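You operate a simulated robot arm through the tools that you are given. There is no shell and no other tool. Be economical: measure what you need, move in short steps, check, and stop when the job is done.

The job below is to be done with a simulated robot arm. You get a single attempt, and the scene is never put back.

Task
Press the omar button three times.
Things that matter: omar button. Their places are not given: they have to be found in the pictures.

Only the result counts: the job must be done as asked and must still hold three seconds after the hand-in. Knocking over, shifting, dropping, spilling or breaking anything else fails it.

Robot
A 7-joint arm with a two-finger parallel gripper, fixed in place. Base frame: the origin is at the foot of the arm, x ahead of it, y to its left, z up. Readings come in mm, degrees, newtons and seconds.
With the tool pointing down near the work surface it reaches from about 220 to 600 mm from the base axis. Its first joint turns from -66.0 to 66.0 degrees. Payload 2.5 kg.
The tool frame sits at the grasp point between the pads (the TCP): z along the fingers, y along the line on which they close. The tips reach 23 mm beyond it. The gripper opens to 94 mm. The fingers are 38 mm wide and 10 mm thick; the gripper's body (54 by 96 mm) begins 39 mm behind the TCP.
Orientation is that of the tool frame in the base frame, as a unit quaternion [w, x, y, z]. With the fingers straight down and closing along the base's y, the tool's x points along the base's -x, its y along +y and its z along -z.

Tools
- The arm moves only by the tool nudge_tool. Its argument "targets" is a list of rows, each a list of 7 numbers: the shift along the tool's x, y, z in m, then the turn, a rotation vector about the tool's x, y, z in degrees, then the gripper command, from -1 (fully open) to 1 (shut), values between in proportion. In form: [[tx, ty, tz, ax, ay, az, grip], ...]. A call has 1 to 8 rows; each row shifts and turns the commanded pose from where the row before left it, along the tool's axes as they then stand. A row lasts 0.2 s, in which the tool goes at most 50 mm and 8.6 degrees; a call with a longer step from one row to the next is refused whole, and so is a gripper value outside its range. A pose out of reach is approached as far as the arm can. The call stops where the force on the tool passes 40 N (or 10 N more than at its start, if that is more) or the arm is blocked; 0.2 s more then pass. The fingers move at their own pace (about 108 mm/s each) and stop on an object; they squeeze with about 37 N. The grip force told is the motor's: it shows also when the fingers shut on nothing. Time passes only in rows, and 0.2 s behind the last, so rows that do not move let the fingers close. The reply holds the time, the measured pose of the TCP, the force on the tool along the base axes, the opening and the grip force, in the units named above and with some noise, and new pictures: "views" is both (left out), scene, wrist or none.
- Cameras (640 x 400 px; columns grow to the right, rows downward): "scene" is fixed at [103.9, -395.5, 564.3]; the picture's right is [0.93, -0.37, 0.00], its down [-0.14, -0.36, -0.92] and it looks along [0.35, 0.86, -0.38] (base axes); focal length 349 px, centre (320, 200). "wrist" rides on the gripper at [86, 16, -75] in the tool frame; the picture's right is [-0.18, 0.98, 0.00], its down [-0.58, -0.11, -0.81] and it looks along [-0.79, -0.15, 0.59] (tool axes); focal length 243 px, centre (320, 200).
- measure_at(camera, pixels): for up to 12 pixels [column, row] of the newest picture of that camera ("zoom" is the newest enlarged one), the place [x, y, z] in the base frame of the surface seen there, good to about 2 mm. It takes no simulated time.
- close_up(camera, box): a new picture of the part [left, top, right, bottom] of that camera's present view, enlarged. It takes no simulated time.
- close_job(): hands the job in; it is judged then, once.

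Go step by step. Measure first, check grasps and placings, and put right what went wrong. The budget is 60 turns and 200 pictures, counting those below and the enlarged ones. Unless the task says otherwise, let go and move clear before handing in, and close with one line.

The tools are called after ">>>" as name(argument=value, ...) on one line, values as JSON. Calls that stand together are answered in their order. nudge_tool: Moves the arm, as the interface text tells. Its arguments: {"type":"object","properties":{"targets":{"type":"array","items":{"type":"array","items":{"type":"number"}}},"views":{"type":"string","enum":["both","scene","wrist","none"]}},"required":["targets"]} The other tools are called the same way: measure_at (camera, pixels) gives the place of the surface under pixels of a picture; close_up (camera, box) takes an enlarged picture of a part of a camera's view; close_job () hands the job in.

At the start:

```text
time_s: 0.0
tool_pos: [369.0, 195.7, 323.8]
ee_rot: [0.001, 0.0, 1.0, 0.0]
contact_force: [-0.8, -0.2, -0.7]
grip_width: 94.2
grasp_force: 0.0
```

scene: 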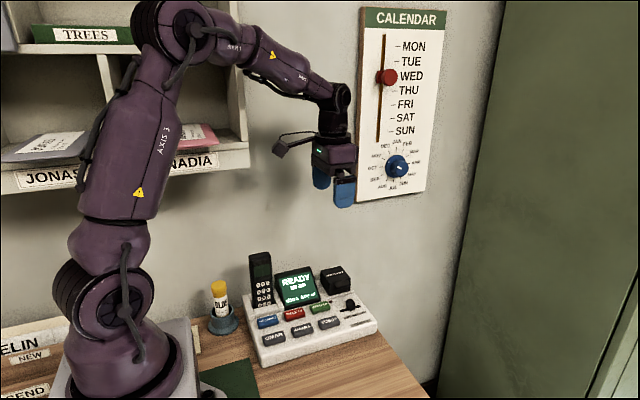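
wrist: 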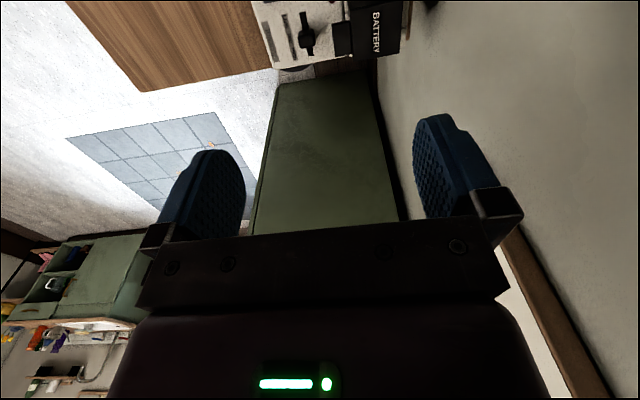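

The desk panel at about (310,310) in the scene picture holds six buttons; I need to read their labels, so I enlarge it.

>>> close_up(camera="scene", box=[240, 285, 350, 354])

>>> close_up(camera="scene", box=[200, 240, 390, 370])

```text
5.80 times, centred on (295, 320) of scene
```

zoom: 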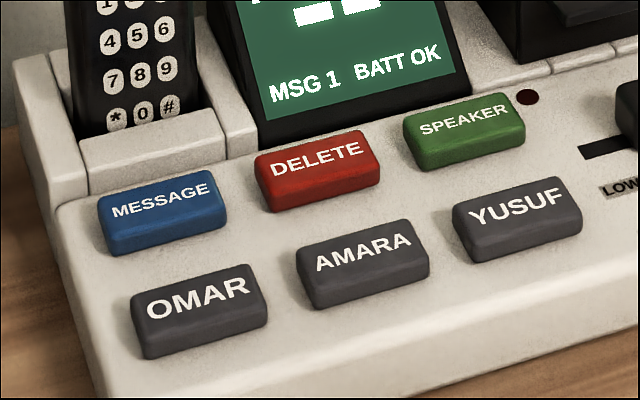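

```text
3.08 times, centred on (295, 305) of scene
```

zoom: 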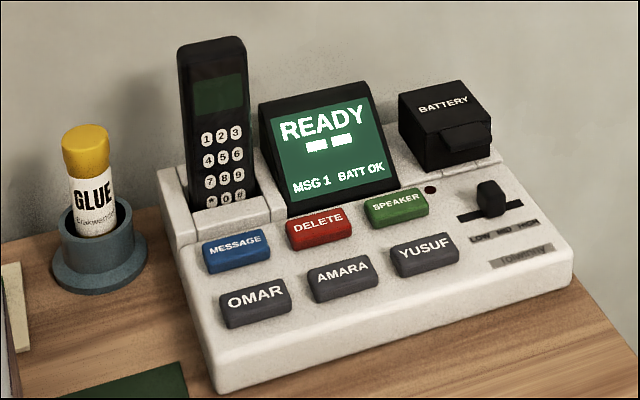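

The OMAR button is the lower left grey one, at about (255,297) in the newest enlarged picture. I measure it, its neighbours, the panel and the handset.

>>> measure_at(camera="zoom", pixels=[[255, 297], [224, 301], [286, 292], [255, 284], [228, 312], [236, 241], [340, 272], [300, 298], [210, 45], [195, 312], [260, 345], [90, 130]])

```text
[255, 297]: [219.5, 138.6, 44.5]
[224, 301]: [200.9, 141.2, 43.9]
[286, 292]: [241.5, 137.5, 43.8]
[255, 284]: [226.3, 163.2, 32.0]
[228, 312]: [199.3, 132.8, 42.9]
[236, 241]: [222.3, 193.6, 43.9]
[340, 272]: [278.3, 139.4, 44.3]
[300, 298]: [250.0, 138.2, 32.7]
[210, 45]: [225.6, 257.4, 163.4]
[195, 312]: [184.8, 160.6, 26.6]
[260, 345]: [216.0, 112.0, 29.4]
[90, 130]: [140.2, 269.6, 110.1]
```

OMAR's top is centred near (220.5, 140) at z about 44, and the panel sits at about 32. I shut the gripper and move above it at height.

>>> nudge_tool(targets=[[0.0297, -0.0111, 0, 0, 0, 0, 1], [0.0297, -0.0111, 0, 0, 0, 0, 1], [0.0297, -0.0111, 0, 0, 0, 0, 1], [0.0297, -0.0111, 0, 0, 0, 0, 1], [0.0297, -0.0111, 0, 0, 0, 0, 1], [0, 0, 0.04, 0, 0, 0, 1], [0, 0, 0.04, 0, 0, 0, 1], [0, 0, 0.04, 0, 0, 0, 1]])

```text
time_s: 0.6
tool_pos: [328.0, 178.4, 324.8]
ee_rot: [0.014, 0.016, 1.0, 0.008]
contact_force: [5.9, -2.3, 3.2]
grip_width: 0.0
grasp_force: 32.6
stopped in row 2: the force on the tool passed its limit (the readings are from after the stop); the commanded pose is now the measured one
```

scene: 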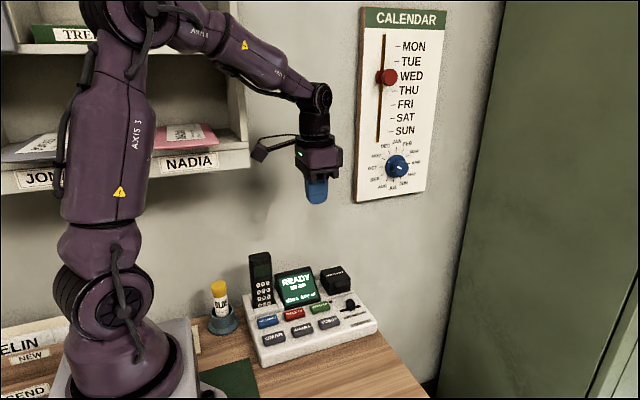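
wrist: 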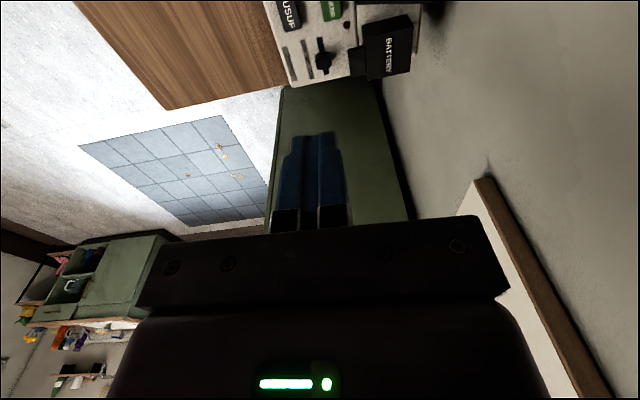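

The call stopped at row 2 on force, with nothing touching the gripper in the picture (315,190), so either the quick motion or the elbow near the shelf caused it. I go on in smaller steps, away from the wall first and slightly down.

>>> nudge_tool(targets=[[0, 0, 0, 0, 0, 0, 1], [0, -0.008, 0.005, 0, 0, 0, 1], [0, -0.012, 0.01, 0, 0, 0, 1], [0, -0.012, 0.015, 0, 0, 0, 1], [0, -0.006, 0.015, 0, 0, 0, 1], [0, 0, 0.015, 0, 0, 0, 1]])

```text
time_s: 2.0
tool_pos: [328.1, 140.2, 265.9]
ee_rot: [0.013, 0.014, 1.0, 0.008]
contact_force: [-0.2, 0.1, -0.6]
grip_width: 0.1
grasp_force: 36.8
```

scene: 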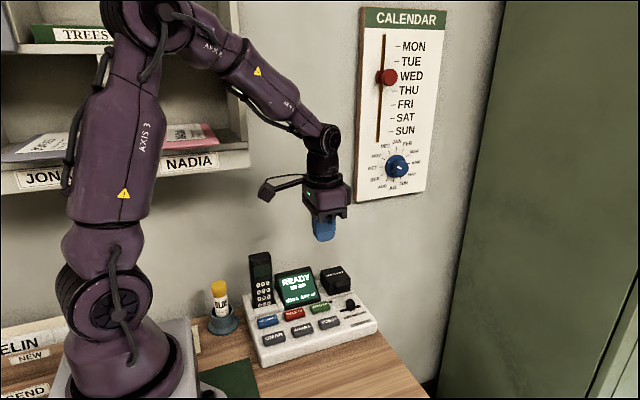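
wrist: 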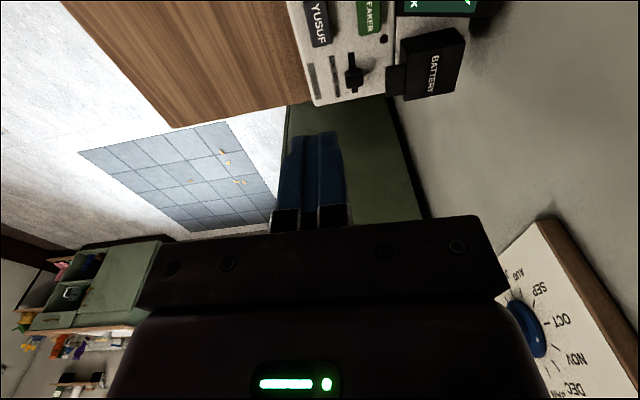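

No force now and y is right, with a tilt of about 1.5 degrees. I straighten the tool and move 108 mm back in x in gentle steps while descending a little.

>>> nudge_tool(targets=[[0.005, 0, 0, 0.9, 1.5, -1.6, 1], [0.012, 0, 0.005, 0, 0, 0, 1], [0.018, 0, 0.01, 0, 0, 0, 1], [0.02, 0, 0.01, 0, 0, 0, 1], [0.02, 0, 0.01, 0, 0, 0, 1], [0.018, 0, 0.01, 0, 0, 0, 1], [0.01, 0, 0.01, 0, 0, 0, 1], [0.0046, 0, 0.01, 0, 0, 0, 1]])

```text
time_s: 3.8
tool_pos: [219.7, 141.0, 199.6]
ee_rot: [0.0, 0.0, 1.0, -0.001]
contact_force: [0.1, -0.2, 0.0]
grip_width: 0.0
grasp_force: 36.9
```

scene: 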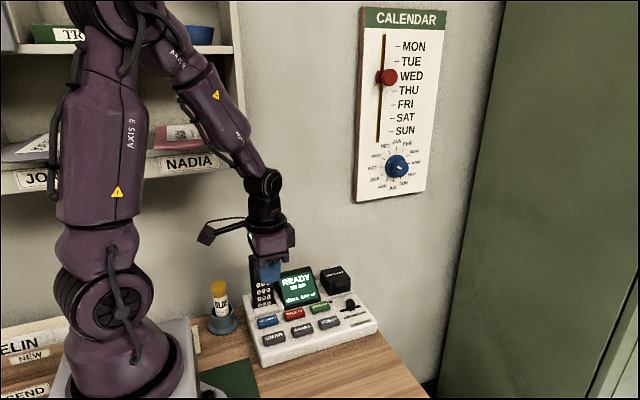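
wrist: 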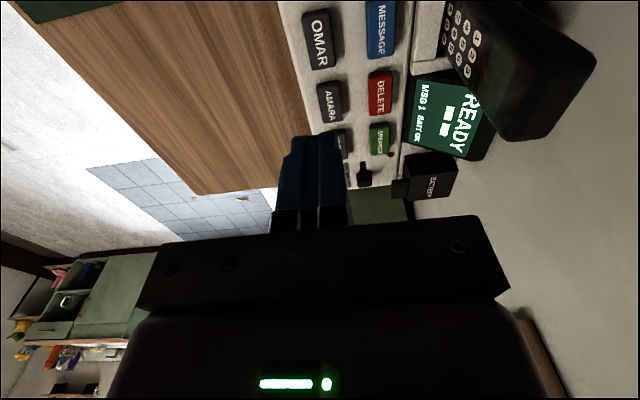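

The tool is upright at (220, 141, 200), and the wrist picture shows OMAR at about (320,38). I re-measure it there.

>>> measure_at(camera="wrist", pixels=[[319, 38], [308, 38], [330, 38], [316, 14], [321, 65], [352, 40], [437, 30], [555, 60]])

```text
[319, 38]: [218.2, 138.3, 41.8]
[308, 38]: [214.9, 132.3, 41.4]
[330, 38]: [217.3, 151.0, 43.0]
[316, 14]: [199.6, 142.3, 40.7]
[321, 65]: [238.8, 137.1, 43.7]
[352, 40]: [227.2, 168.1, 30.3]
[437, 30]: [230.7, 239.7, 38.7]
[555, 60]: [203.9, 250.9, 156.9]
```

Both cameras agree on a centre of about (219.5, 140) and a top of about 43. I descend to a hover with the tips at about z = 58.

>>> nudge_tool(targets=[[0, -0.001, 0.008, 0, 0, 0, 1], [0, 0, 0.018, 0, 0, 0, 1], [0, 0, 0.022, 0, 0, 0, 1], [0, 0, 0.022, 0, 0, 0, 1], [0, 0, 0.02, 0, 0, 0, 1], [0, 0, 0.015, 0, 0, 0, 1], [0, 0, 0.009, 0, 0, 0, 1], [0, 0, 0.004, 0, 0, 0, 1]])

>>> close_up(camera="scene", box=[200, 240, 390, 370])

```text
time_s: 5.6
tool_pos: [219.0, 140.2, 81.4]
ee_rot: [0.001, 0.001, 1.0, 0.001]
contact_force: [-0.1, -0.3, 0.9]
grip_width: 0.0
grasp_force: 37.0
```

scene: 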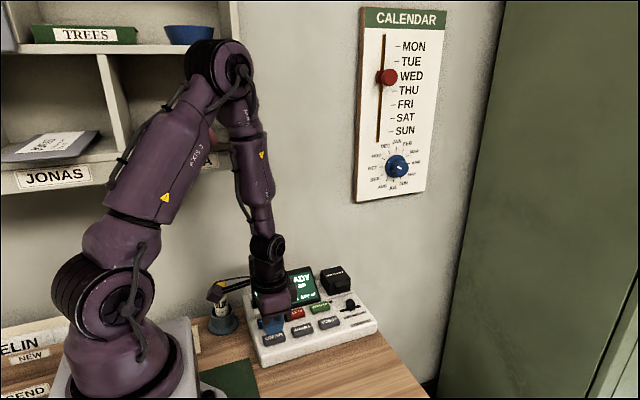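
wrist: 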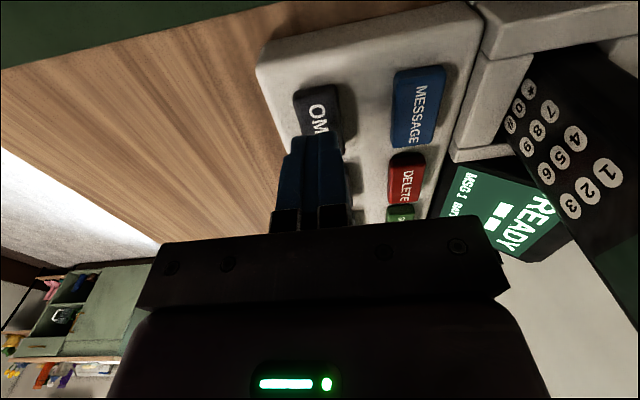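

```text
3.08 times, centred on (295, 305) of scene
```

zoom: 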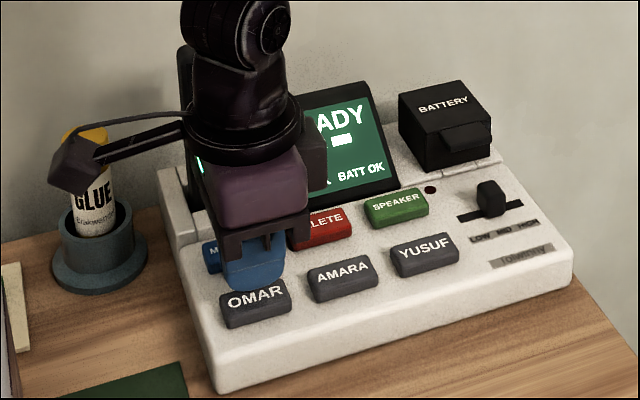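

The fingers hang over OMAR with the tips about 15 mm above it. I lower to contact, then in 1 mm steps to learn how the button yields.

>>> nudge_tool(targets=[[0, 0, 0.005, 0, 0, 0, 1], [0, 0, 0.005, 0, 0, 0, 1], [0, 0, 0.003, 0, 0, 0, 1], [0, 0, 0.001, 0, 0, 0, 1], [0, 0, 0.001, 0, 0, 0, 1], [0, 0, 0.001, 0, 0, 0, 1]], views="scene")

>>> close_up(camera="scene", box=[200, 240, 390, 370])

```text
time_s: 7.0
tool_pos: [220.8, 140.0, 65.2]
ee_rot: [0.001, 0.001, 1.0, 0.0]
contact_force: [-1.0, 0.3, 0.2]
grip_width: 0.0
grasp_force: 37.3
```

scene: 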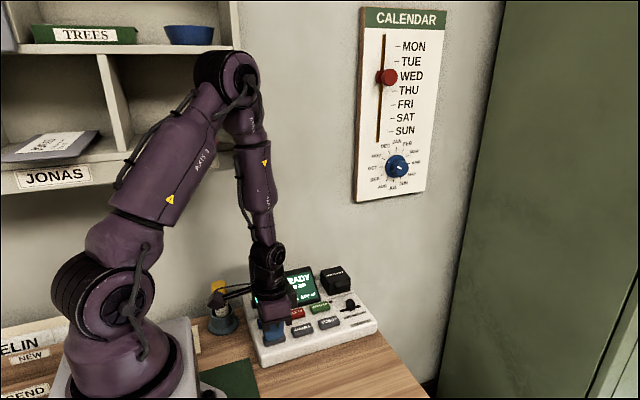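

```text
3.08 times, centred on (295, 305) of scene
```

zoom: 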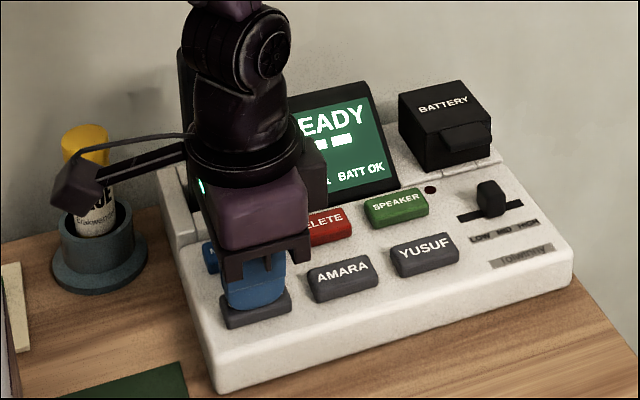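

The tips read about z = 42, with almost no force and the button not yet pressed. I go on down 3 mm in 1 mm steps.

>>> nudge_tool(targets=[[0, 0, 0.001, 0, 0, 0, 1], [0, 0, 0.001, 0, 0, 0, 1], [0, 0, 0.001, 0, 0, 0, 1]], views="scene")

>>> close_up(camera="scene", box=[200, 240, 390, 370])

```text
time_s: 7.8
tool_pos: [219.8, 140.1, 63.2]
ee_rot: [0.0, 0.001, 1.0, 0.0]
contact_force: [0.4, 1.4, 2.4]
grip_width: 0.1
grasp_force: 36.8
```

scene: 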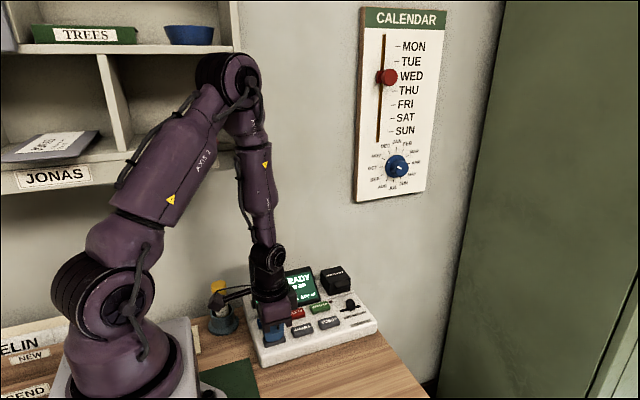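

```text
3.08 times, centred on (295, 305) of scene
```

zoom: 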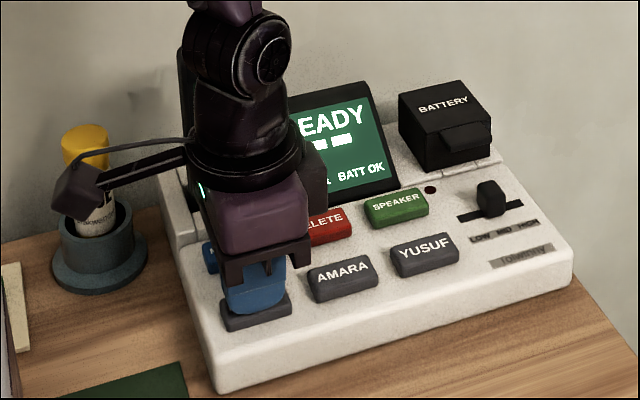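

The force is up slightly to 2.4 N, so contact begins with the tips at about z = 40. I press on in 1 mm steps.

>>> nudge_tool(targets=[[0, 0, 0.001, 0, 0, 0, 1], [0, 0, 0.001, 0, 0, 0, 1]], views="none")

>>> close_up(camera="scene", box=[200, 240, 390, 370])

```text
time_s: 8.4
tool_pos: [220.4, 138.9, 59.8]
ee_rot: [0.0, 0.001, 1.0, -0.001]
contact_force: [-1.7, -1.4, 7.7]
grip_width: 0.0
grasp_force: 36.6
```

```text
3.08 times, centred on (295, 305) of scene
```

zoom: 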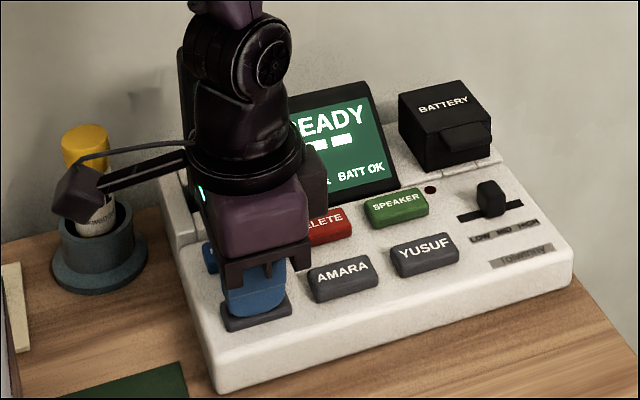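

The button yields at 7.7 N and the screen still shows READY. I press 2 mm further.

>>> nudge_tool(targets=[[0, 0, 0.001, 0, 0, 0, 1], [0, 0, 0.001, 0, 0, 0, 1]], views="none")

>>> close_up(camera="scene", box=[200, 240, 390, 370])

```text
time_s: 9.0
tool_pos: [220.0, 139.7, 59.1]
ee_rot: [0.0, 0.001, 1.0, 0.001]
contact_force: [-6.5, -3.4, 33.6]
grip_width: 0.3
grasp_force: 36.9
```

```text
3.08 times, centred on (295, 305) of scene
```

zoom: 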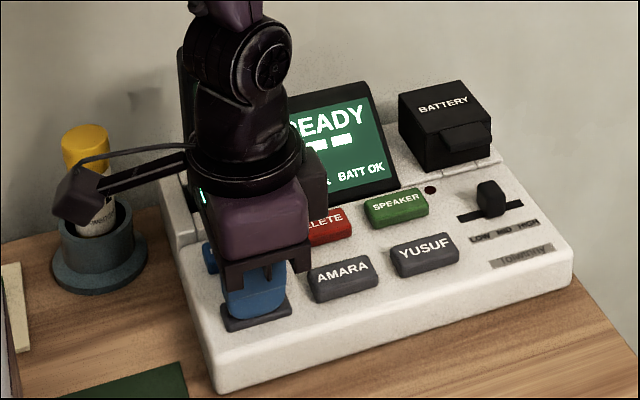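

The force leapt to 33.6 N at TCP z = 59, so the button is bottomed: press one. I lift 14 mm, clear of the button, and look at the screen.

>>> nudge_tool(targets=[[0, 0, -0.002, 0, 0, 0, 1], [0, 0, -0.004, 0, 0, 0, 1], [0, 0, -0.005, 0, 0, 0, 1], [0, 0, -0.004, 0, 0, 0, 1], [0, 0, 0, 0, 0, 0, 1]], views="wrist")

>>> close_up(camera="scene", box=[200, 240, 390, 370])

```text
time_s: 10.2
tool_pos: [219.4, 140.4, 73.1]
ee_rot: [0.0, 0.002, 1.0, 0.0]
contact_force: [-0.2, 0.2, -0.1]
grip_width: 0.0
grasp_force: 37.0
```

wrist: 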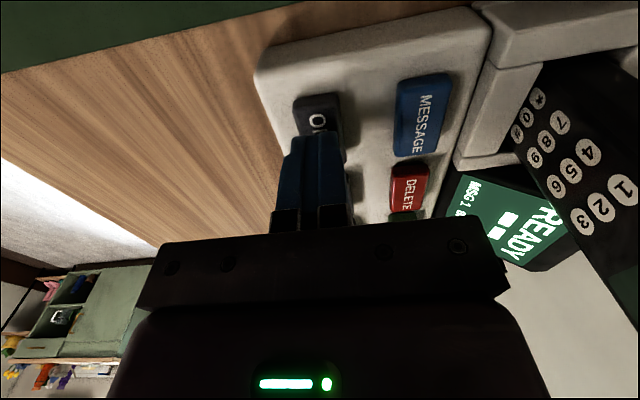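

```text
3.08 times, centred on (295, 305) of scene
```

zoom: 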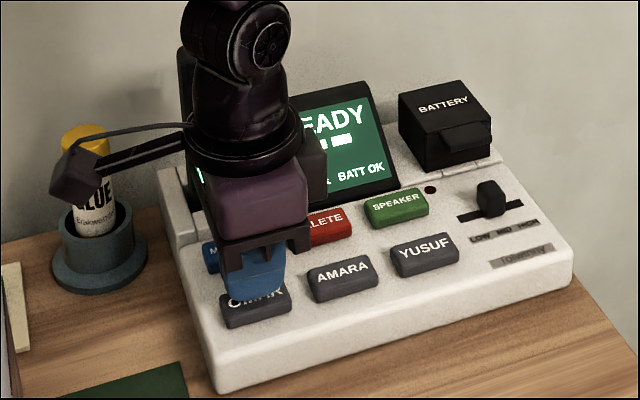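

The button has sprung back and the panel hasn't moved; the screen simply stays at READY, so I rely on the force and depth. Second press: the same depth again.

>>> nudge_tool(targets=[[0, 0, 0.004, 0, 0, 0, 1], [0, 0, 0.004, 0, 0, 0, 1], [0, 0, 0.002, 0, 0, 0, 1], [0, 0, 0.002, 0, 0, 0, 1], [0, 0, 0.001, 0, 0, 0, 1], [0, 0, 0.001, 0, 0, 0, 1], [0, 0, 0.001, 0, 0, 0, 1]], views="none")

```text
time_s: 11.8
tool_pos: [219.6, 140.6, 57.4]
ee_rot: [0.001, 0.0, 1.0, 0.0]
contact_force: [-7.1, -1.7, 32.1]
grip_width: 0.0
grasp_force: 37.5
```

The button bottomed again at 32 N: press two. I lift clear and check.

>>> nudge_tool(targets=[[0, 0, -0.002, 0, 0, 0, 1], [0, 0, -0.004, 0, 0, 0, 1], [0, 0, -0.005, 0, 0, 0, 1], [0, 0, -0.004, 0, 0, 0, 1], [0, 0, 0, 0, 0, 0, 1]], views="wrist")

```text
time_s: 13.0
tool_pos: [220.8, 140.8, 73.2]
ee_rot: [0.0, 0.001, 1.0, 0.001]
contact_force: [0.2, -0.6, 0.5]
grip_width: 0.0
grasp_force: 37.2
```

wrist: 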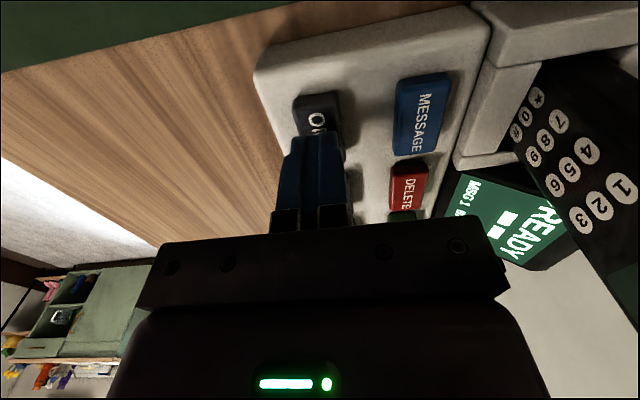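

The tool is clear with no force, and the button is back up at (318,115). Third press.

>>> nudge_tool(targets=[[0, 0, 0.004, 0, 0, 0, 1], [0, 0, 0.004, 0, 0, 0, 1], [0, 0, 0.002, 0, 0, 0, 1], [0, 0, 0.002, 0, 0, 0, 1], [0, 0, 0.001, 0, 0, 0, 1], [0, 0, 0.001, 0, 0, 0, 1], [0, 0, 0.001, 0, 0, 0, 1]], views="none")

```text
time_s: 14.6
tool_pos: [219.9, 139.2, 58.6]
ee_rot: [0.0, 0.001, 1.0, 0.0]
contact_force: [-4.8, -3.6, 29.5]
grip_width: 0.0
grasp_force: 36.8
```

The button bottomed a third time at 29.5 N. I lift well clear and look over the panel.

>>> nudge_tool(targets=[[0, 0, -0.002, 0, 0, 0, 1], [0, 0, -0.005, 0, 0, 0, 1], [0, 0, -0.01, 0, 0, 0, 1], [0, 0, -0.018, 0, 0, 0, 1], [0, 0, -0.022, 0, 0, 0, 1], [0, 0, -0.022, 0, 0, 0, 1], [0, 0, -0.018, 0, 0, 0, 1], [0, 0, -0.01, 0, 0, 0, 1]])

>>> close_up(camera="scene", box=[200, 240, 390, 370])

```text
time_s: 16.4
tool_pos: [219.9, 140.6, 165.2]
ee_rot: [0.0, 0.001, 1.0, -0.001]
contact_force: [-0.1, 0.3, 0.0]
grip_width: 0.2
grasp_force: 37.4
```

scene: 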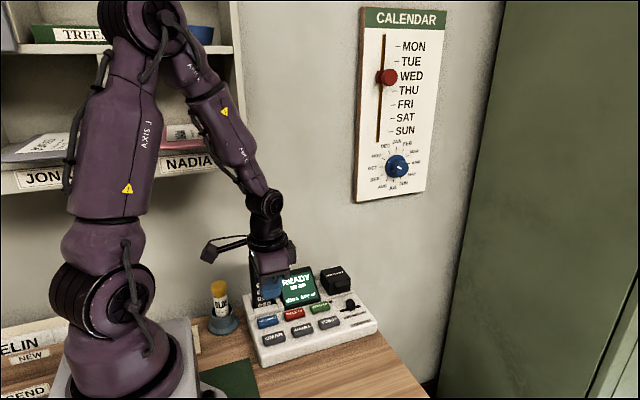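
wrist: 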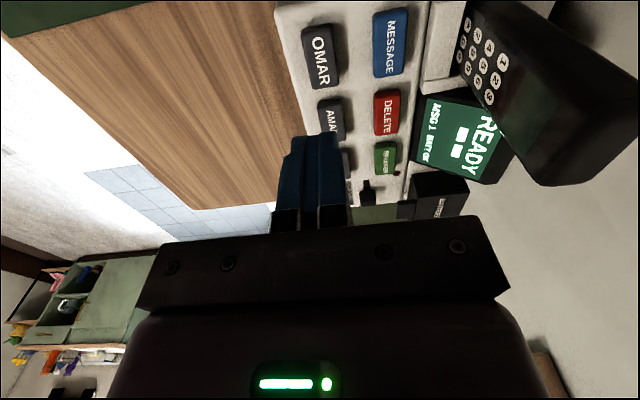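

```text
3.08 times, centred on (295, 305) of scene
```

zoom: 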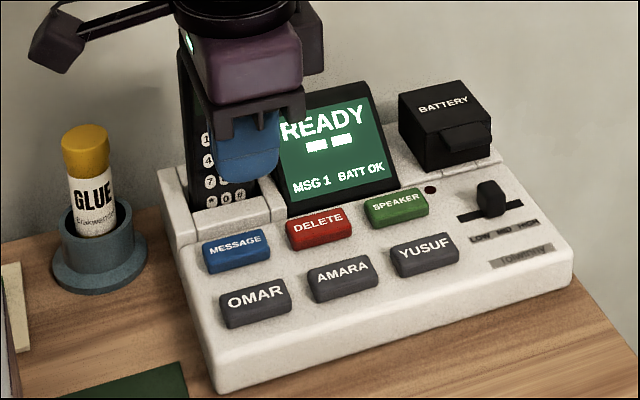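

Three full presses are done, the panel and everything near it stand where they were, and the tool is clear, so I hand in.

>>> close_job()

```text
The job is handed in.
```

I pressed the OMAR button three times, each time down to its stop (about 30 N) and fully released. The screen stayed at READY throughout, so I counted the presses from force and depth; nothing else on or near the panel moved.
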